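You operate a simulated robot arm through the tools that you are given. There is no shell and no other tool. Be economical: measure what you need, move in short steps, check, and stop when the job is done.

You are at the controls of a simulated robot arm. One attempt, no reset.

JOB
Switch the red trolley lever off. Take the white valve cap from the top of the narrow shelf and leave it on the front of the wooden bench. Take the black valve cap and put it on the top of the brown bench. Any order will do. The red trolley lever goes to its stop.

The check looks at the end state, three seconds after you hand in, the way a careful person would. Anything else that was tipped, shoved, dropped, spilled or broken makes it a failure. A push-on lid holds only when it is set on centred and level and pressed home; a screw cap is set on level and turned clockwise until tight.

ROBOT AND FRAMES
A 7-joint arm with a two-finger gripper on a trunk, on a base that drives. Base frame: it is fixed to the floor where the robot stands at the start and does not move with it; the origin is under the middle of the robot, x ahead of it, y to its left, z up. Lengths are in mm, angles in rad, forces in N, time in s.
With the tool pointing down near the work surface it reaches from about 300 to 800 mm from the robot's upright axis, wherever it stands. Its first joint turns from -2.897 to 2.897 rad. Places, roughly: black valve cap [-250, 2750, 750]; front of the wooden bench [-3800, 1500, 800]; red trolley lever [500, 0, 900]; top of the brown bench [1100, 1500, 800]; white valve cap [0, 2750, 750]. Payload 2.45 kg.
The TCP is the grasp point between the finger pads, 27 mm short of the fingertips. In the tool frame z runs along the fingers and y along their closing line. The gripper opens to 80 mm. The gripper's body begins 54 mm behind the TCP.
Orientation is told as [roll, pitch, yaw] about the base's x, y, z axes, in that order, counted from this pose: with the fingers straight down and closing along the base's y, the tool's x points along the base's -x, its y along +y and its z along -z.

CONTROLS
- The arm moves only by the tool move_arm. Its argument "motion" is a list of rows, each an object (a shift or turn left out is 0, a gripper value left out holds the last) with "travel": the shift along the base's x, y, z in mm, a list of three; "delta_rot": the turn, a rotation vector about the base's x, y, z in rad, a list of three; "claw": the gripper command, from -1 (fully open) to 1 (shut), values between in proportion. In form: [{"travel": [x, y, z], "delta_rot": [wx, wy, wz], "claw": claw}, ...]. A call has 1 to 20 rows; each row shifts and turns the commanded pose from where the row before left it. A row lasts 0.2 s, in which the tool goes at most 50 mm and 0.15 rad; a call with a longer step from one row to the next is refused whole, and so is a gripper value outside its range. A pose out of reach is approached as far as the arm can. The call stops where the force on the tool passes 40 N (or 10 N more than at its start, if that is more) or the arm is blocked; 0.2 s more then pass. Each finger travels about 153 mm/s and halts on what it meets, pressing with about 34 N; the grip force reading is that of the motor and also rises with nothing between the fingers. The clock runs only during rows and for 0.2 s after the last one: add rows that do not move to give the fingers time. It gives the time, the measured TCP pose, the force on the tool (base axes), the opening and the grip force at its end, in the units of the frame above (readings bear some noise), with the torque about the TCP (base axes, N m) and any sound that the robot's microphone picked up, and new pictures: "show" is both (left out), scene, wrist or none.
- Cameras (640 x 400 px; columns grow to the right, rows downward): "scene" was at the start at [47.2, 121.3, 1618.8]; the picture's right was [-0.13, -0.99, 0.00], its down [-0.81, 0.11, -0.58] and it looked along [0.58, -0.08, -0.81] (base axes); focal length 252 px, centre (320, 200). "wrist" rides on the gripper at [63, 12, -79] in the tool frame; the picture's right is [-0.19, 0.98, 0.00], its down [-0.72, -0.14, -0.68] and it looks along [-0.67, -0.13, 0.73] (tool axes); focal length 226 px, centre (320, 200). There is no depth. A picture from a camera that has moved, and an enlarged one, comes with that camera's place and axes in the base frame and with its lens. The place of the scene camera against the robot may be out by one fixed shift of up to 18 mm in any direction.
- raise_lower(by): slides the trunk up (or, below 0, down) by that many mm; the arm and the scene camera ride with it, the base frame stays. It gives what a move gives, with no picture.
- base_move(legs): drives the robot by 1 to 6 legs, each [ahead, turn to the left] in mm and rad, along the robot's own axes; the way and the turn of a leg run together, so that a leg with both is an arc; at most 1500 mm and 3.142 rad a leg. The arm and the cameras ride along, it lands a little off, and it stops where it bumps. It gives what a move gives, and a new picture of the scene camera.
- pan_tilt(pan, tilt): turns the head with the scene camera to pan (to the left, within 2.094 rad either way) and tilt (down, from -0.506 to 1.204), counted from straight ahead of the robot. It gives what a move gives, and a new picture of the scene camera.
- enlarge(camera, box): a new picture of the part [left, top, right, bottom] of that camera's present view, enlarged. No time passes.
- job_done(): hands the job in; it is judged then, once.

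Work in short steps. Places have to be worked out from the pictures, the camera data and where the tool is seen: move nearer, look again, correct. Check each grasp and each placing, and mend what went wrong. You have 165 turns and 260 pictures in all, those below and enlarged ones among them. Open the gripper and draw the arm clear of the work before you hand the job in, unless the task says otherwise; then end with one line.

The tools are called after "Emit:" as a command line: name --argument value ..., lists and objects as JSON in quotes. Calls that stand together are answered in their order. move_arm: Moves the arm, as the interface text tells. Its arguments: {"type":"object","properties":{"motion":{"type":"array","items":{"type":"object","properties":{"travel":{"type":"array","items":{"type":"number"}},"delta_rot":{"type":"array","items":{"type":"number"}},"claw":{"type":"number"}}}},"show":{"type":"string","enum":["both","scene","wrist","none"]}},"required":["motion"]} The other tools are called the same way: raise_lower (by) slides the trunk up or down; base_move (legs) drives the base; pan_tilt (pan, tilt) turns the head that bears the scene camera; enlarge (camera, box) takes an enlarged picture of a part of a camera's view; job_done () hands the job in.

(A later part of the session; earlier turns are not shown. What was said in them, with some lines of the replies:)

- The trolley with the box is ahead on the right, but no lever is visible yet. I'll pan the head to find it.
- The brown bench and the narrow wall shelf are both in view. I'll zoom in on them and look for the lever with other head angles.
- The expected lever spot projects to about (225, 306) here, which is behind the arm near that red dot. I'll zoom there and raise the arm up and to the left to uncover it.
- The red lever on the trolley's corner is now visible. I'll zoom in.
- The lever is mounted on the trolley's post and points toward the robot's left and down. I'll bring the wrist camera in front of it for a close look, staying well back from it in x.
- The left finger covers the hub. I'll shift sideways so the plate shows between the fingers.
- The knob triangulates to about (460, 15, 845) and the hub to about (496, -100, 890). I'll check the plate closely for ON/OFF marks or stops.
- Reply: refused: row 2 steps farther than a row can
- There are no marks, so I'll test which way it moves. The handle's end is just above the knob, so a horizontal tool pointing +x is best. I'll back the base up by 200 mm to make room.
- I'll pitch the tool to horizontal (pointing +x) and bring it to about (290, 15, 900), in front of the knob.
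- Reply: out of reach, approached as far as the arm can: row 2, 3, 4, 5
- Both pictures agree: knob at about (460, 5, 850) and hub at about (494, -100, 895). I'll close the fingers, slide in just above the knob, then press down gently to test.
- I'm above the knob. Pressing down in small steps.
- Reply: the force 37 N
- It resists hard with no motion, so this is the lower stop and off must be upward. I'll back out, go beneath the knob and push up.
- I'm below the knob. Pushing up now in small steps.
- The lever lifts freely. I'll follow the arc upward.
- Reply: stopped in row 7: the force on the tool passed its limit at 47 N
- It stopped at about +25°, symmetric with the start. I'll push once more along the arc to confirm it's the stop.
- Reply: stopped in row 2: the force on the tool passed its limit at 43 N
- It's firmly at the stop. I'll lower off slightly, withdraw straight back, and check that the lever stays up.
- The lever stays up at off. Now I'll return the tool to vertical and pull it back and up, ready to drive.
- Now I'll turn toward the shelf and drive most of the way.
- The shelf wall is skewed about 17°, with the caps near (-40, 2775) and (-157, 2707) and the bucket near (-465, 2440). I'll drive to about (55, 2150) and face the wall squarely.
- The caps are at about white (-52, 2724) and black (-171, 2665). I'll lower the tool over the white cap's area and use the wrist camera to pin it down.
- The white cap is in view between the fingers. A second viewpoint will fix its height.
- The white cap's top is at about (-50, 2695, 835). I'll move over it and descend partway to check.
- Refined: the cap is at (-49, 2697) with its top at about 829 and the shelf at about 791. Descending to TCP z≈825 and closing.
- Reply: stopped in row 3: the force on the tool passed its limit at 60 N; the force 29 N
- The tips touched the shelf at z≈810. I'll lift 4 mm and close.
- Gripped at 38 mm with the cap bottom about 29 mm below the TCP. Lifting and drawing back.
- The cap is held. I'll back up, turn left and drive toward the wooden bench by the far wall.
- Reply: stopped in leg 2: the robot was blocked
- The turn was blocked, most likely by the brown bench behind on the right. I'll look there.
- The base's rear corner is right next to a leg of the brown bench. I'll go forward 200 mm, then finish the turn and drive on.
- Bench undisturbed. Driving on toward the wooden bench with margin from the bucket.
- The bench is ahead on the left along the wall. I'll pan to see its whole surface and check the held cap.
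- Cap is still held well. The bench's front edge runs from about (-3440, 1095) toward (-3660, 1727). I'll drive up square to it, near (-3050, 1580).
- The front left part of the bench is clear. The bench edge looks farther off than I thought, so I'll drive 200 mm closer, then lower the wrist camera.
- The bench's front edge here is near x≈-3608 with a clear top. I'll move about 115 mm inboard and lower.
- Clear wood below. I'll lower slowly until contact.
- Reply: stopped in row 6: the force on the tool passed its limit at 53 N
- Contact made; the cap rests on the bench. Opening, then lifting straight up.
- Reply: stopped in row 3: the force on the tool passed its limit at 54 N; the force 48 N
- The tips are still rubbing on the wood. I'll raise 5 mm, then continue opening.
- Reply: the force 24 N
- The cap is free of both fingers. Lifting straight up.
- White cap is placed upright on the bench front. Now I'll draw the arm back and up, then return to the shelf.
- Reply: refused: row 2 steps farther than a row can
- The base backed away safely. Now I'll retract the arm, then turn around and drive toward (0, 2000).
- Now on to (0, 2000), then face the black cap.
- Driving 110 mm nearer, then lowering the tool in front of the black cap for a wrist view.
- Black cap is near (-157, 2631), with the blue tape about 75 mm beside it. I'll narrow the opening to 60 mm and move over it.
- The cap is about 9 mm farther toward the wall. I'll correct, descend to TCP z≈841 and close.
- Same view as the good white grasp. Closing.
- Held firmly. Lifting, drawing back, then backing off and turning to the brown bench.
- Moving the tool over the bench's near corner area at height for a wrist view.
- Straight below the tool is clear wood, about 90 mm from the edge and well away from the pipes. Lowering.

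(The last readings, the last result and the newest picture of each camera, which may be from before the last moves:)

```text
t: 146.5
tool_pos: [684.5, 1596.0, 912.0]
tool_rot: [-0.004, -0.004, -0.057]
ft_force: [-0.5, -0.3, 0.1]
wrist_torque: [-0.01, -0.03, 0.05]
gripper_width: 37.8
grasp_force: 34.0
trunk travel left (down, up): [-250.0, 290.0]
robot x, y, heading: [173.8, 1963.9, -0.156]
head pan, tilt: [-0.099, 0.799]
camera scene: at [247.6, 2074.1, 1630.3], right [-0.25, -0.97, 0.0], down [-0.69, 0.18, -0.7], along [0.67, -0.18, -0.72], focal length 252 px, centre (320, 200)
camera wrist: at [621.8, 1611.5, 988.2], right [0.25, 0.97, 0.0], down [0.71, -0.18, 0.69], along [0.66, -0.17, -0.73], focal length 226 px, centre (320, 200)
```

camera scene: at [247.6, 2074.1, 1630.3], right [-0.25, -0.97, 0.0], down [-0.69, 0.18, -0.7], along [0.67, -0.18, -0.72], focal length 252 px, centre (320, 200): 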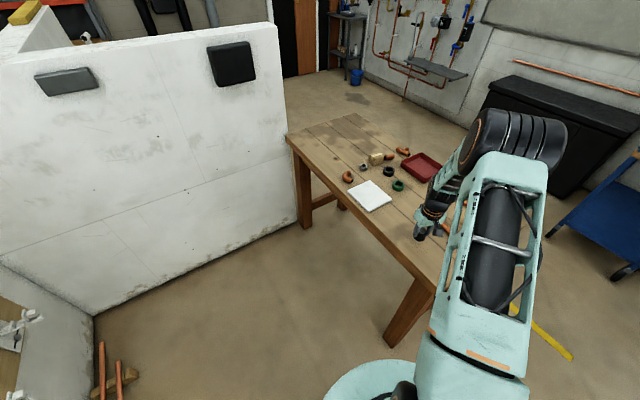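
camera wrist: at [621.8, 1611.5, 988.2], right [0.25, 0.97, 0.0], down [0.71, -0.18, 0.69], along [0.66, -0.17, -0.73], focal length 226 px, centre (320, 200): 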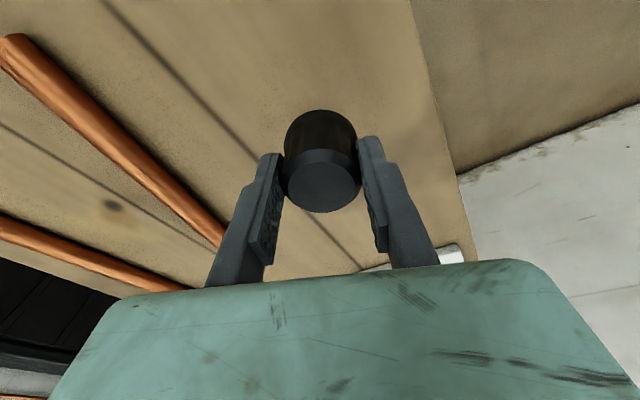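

Continue lowering gently until contact.

Emit:
move_arm --motion '[{"travel": [0, -8, -15]}, {"travel": [0, 0, -12]}, {"travel": [0, 0, -8]}, {"travel": [0, 0, -8]}, {"travel": [0, 0, -5]}, {"travel": [0, 0, -4]}, {"travel": [0, 0, -4]}]' --show "wrist"

```text
t: 148.1
tool_pos: [686.5, 1586.6, 860.0]
tool_rot: [-0.006, -0.011, -0.058]
ft_force: [0.9, 5.0, 38.8]
wrist_torque: [0.36, -0.12, 0.07]
gripper_width: 37.7
grasp_force: 34.5
trunk travel left (down, up): [-250.0, 290.0]
robot x, y, heading: [173.5, 1961.9, -0.161]
head pan, tilt: [-0.099, 0.799]
camera wrist: at [622.1, 1603.3, 936.9], right [0.25, 0.97, 0.0], down [0.7, -0.18, 0.69], along [0.67, -0.18, -0.72], focal length 226 px, centre (320, 200)
```

wrist: 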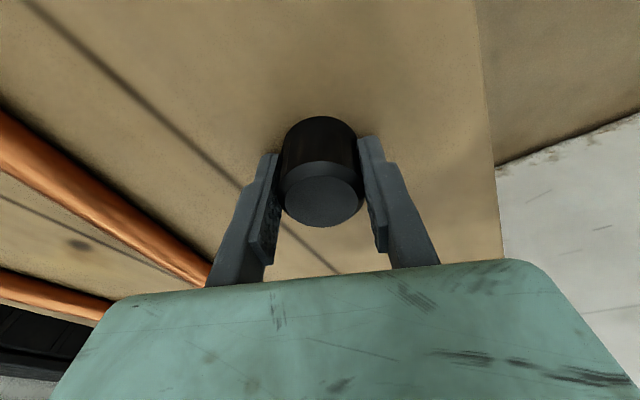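

In contact with the bench. I'll relieve the press by 4 mm, open gradually, then lift.

Emit:
move_arm --motion '[{"travel": [0, 0, 4]}, {"claw": 0.0}, {"claw": -0.5}, {"claw": -0.8}, {"claw": -0.8}]' --show "wrist"

```text
t: 149.3
tool_pos: [685.0, 1585.8, 862.7]
tool_rot: [-0.005, -0.005, -0.059]
ft_force: [-5.4, -10.7, 16.5]
wrist_torque: [0.19, 0.29, 0.22]
gripper_width: 57.7
grasp_force: 0.1
trunk travel left (down, up): [-250.0, 290.0]
robot x, y, heading: [170.2, 1964.3, -0.155]
head pan, tilt: [-0.099, 0.799]
camera wrist: at [621.2, 1601.0, 939.4], right [0.25, 0.97, 0.0], down [0.7, -0.18, 0.69], along [0.66, -0.17, -0.73], focal length 226 px, centre (320, 200)
```

wrist: 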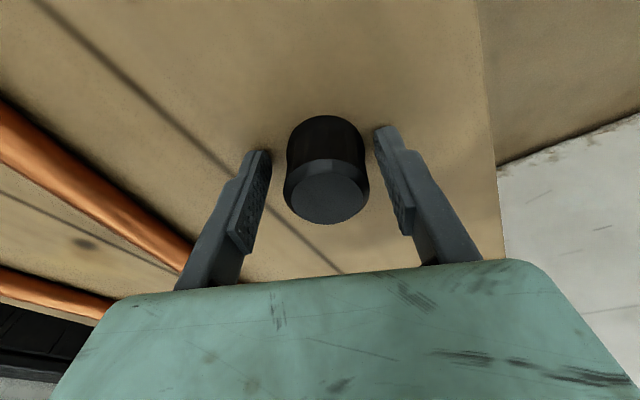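

The cap is free. Lifting straight up.

Emit:
move_arm --motion '[{"travel": [0, 0, 8]}, {"travel": [0, 0, 20], "claw": -1}, {"travel": [0, 0, 40]}, {"travel": [0, 0, 45]}, {"travel": [0, 0, 45]}, {"travel": [-15, 40, 0]}, {"travel": [-15, 40, 0]}, {"travel": [-15, 40, 0]}, {"travel": [-15, 40, 0]}, {"travel": [-15, 40, 0]}]' --show "both"

Emit:
enlarge --camera "scene" --box '[280, 100, 520, 280]'

```text
t: 151.5
tool_pos: [610.5, 1789.9, 1021.1]
tool_rot: [-0.004, -0.005, -0.058]
ft_force: [0.3, 1.1, 0.5]
wrist_torque: [-0.03, 0.0, 0.0]
gripper_width: 79.7
grasp_force: 0.1
trunk travel left (down, up): [-250.0, 290.0]
robot x, y, heading: [175.4, 1960.8, -0.158]
head pan, tilt: [-0.099, 0.799]
camera scene: at [247.3, 2074.7, 1630.3], right [-0.25, -0.97, 0.0], down [-0.69, 0.18, -0.7], along [0.67, -0.18, -0.72], focal length 252 px, centre (320, 200)
camera wrist: at [547.1, 1806.2, 1098.8], right [0.25, 0.97, 0.0], down [0.7, -0.18, 0.69], along [0.66, -0.17, -0.73], focal length 226 px, centre (320, 200)
```

scene: 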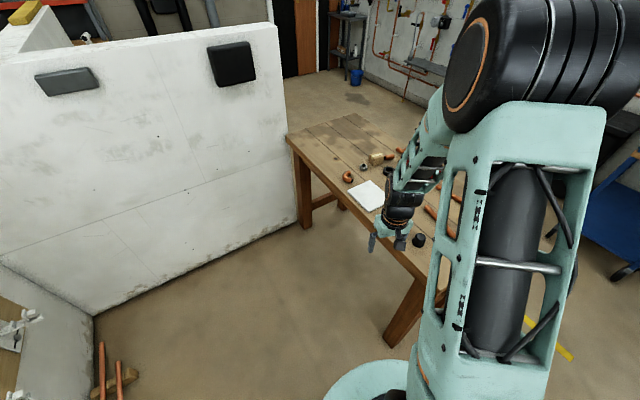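
wrist: 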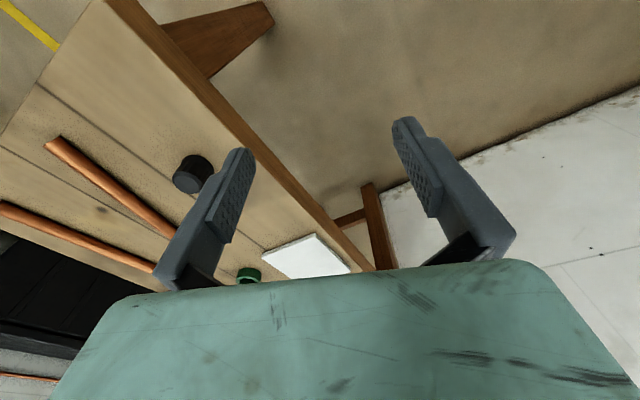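

```text
2.22 times, centred on (400, 190) of scene
camera zoom: at [247.3, 2074.7, 1630.3], right [-0.25, -0.97, 0.0], down [-0.69, 0.18, -0.7], along [0.67, -0.18, -0.72], focal length 560 px, centre (142, 222)
```

zoom: 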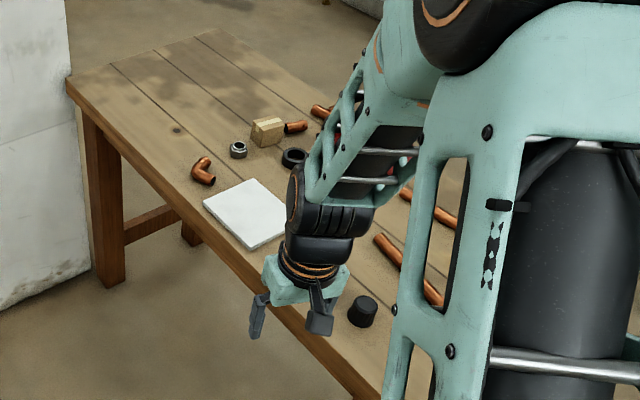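

The black cap is upright on the bench. One last look to verify the lever is still up.

Emit:
pan_tilt --pan -1.35 --tilt 0.35

Emit:
enlarge --camera "scene" --box '[220, 100, 420, 260]'

```text
t: 152.9
tool_pos: [611.0, 1790.3, 1021.9]
tool_rot: [-0.005, -0.005, -0.059]
ft_force: [-0.2, 0.4, 0.6]
wrist_torque: [-0.02, 0.04, 0.0]
gripper_width: 80.2
grasp_force: 0.0
trunk travel left (down, up): [-250.0, 290.0]
robot x, y, heading: [170.6, 1962.5, -0.156]
head pan, tilt: [-1.349, 0.351]
camera scene: at [175.6, 2001.5, 1670.0], right [-1.0, -0.07, 0.0], down [-0.02, 0.34, -0.94], along [0.06, -0.94, -0.34], focal length 252 px, centre (320, 200)
```

scene: 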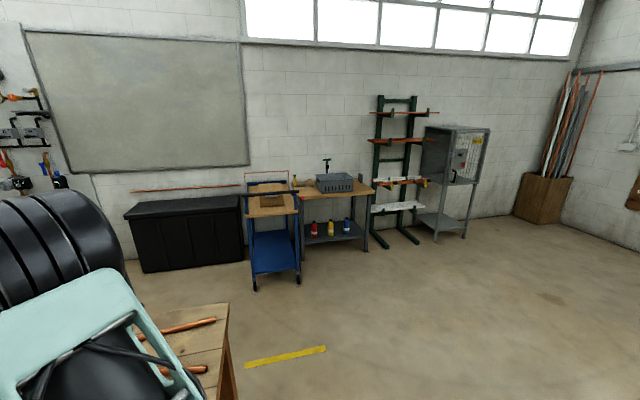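

```text
2.50 times, centred on (320, 180) of scene
camera zoom: at [175.6, 2001.5, 1670.0], right [-1.0, -0.07, 0.0], down [-0.02, 0.34, -0.94], along [0.06, -0.94, -0.34], focal length 630 px, centre (320, 250)
```

zoom: 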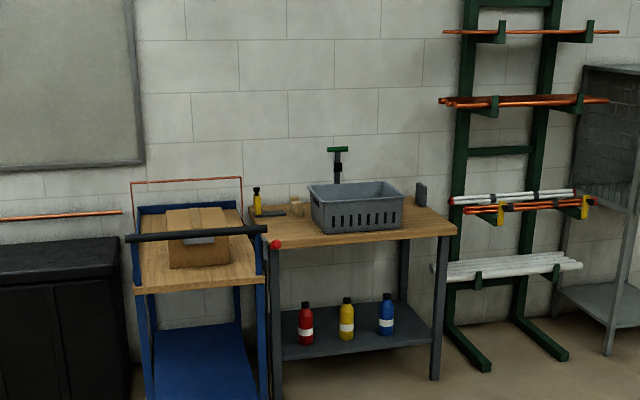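

The knob is still up next to the handle, the trolley and its box look undisturbed, both caps are placed, and the arm is clear with the gripper open. Handing in.

Emit:
job_done

```text
The job is handed in.
```

I handed the job in: the red trolley lever is up against its stop (no on/off marks, so I took up as off), the white valve cap stands on the front of the wooden bench, and the black valve cap stands on the brown bench; the base was blocked once while turning near the brown bench, and nothing looked moved.
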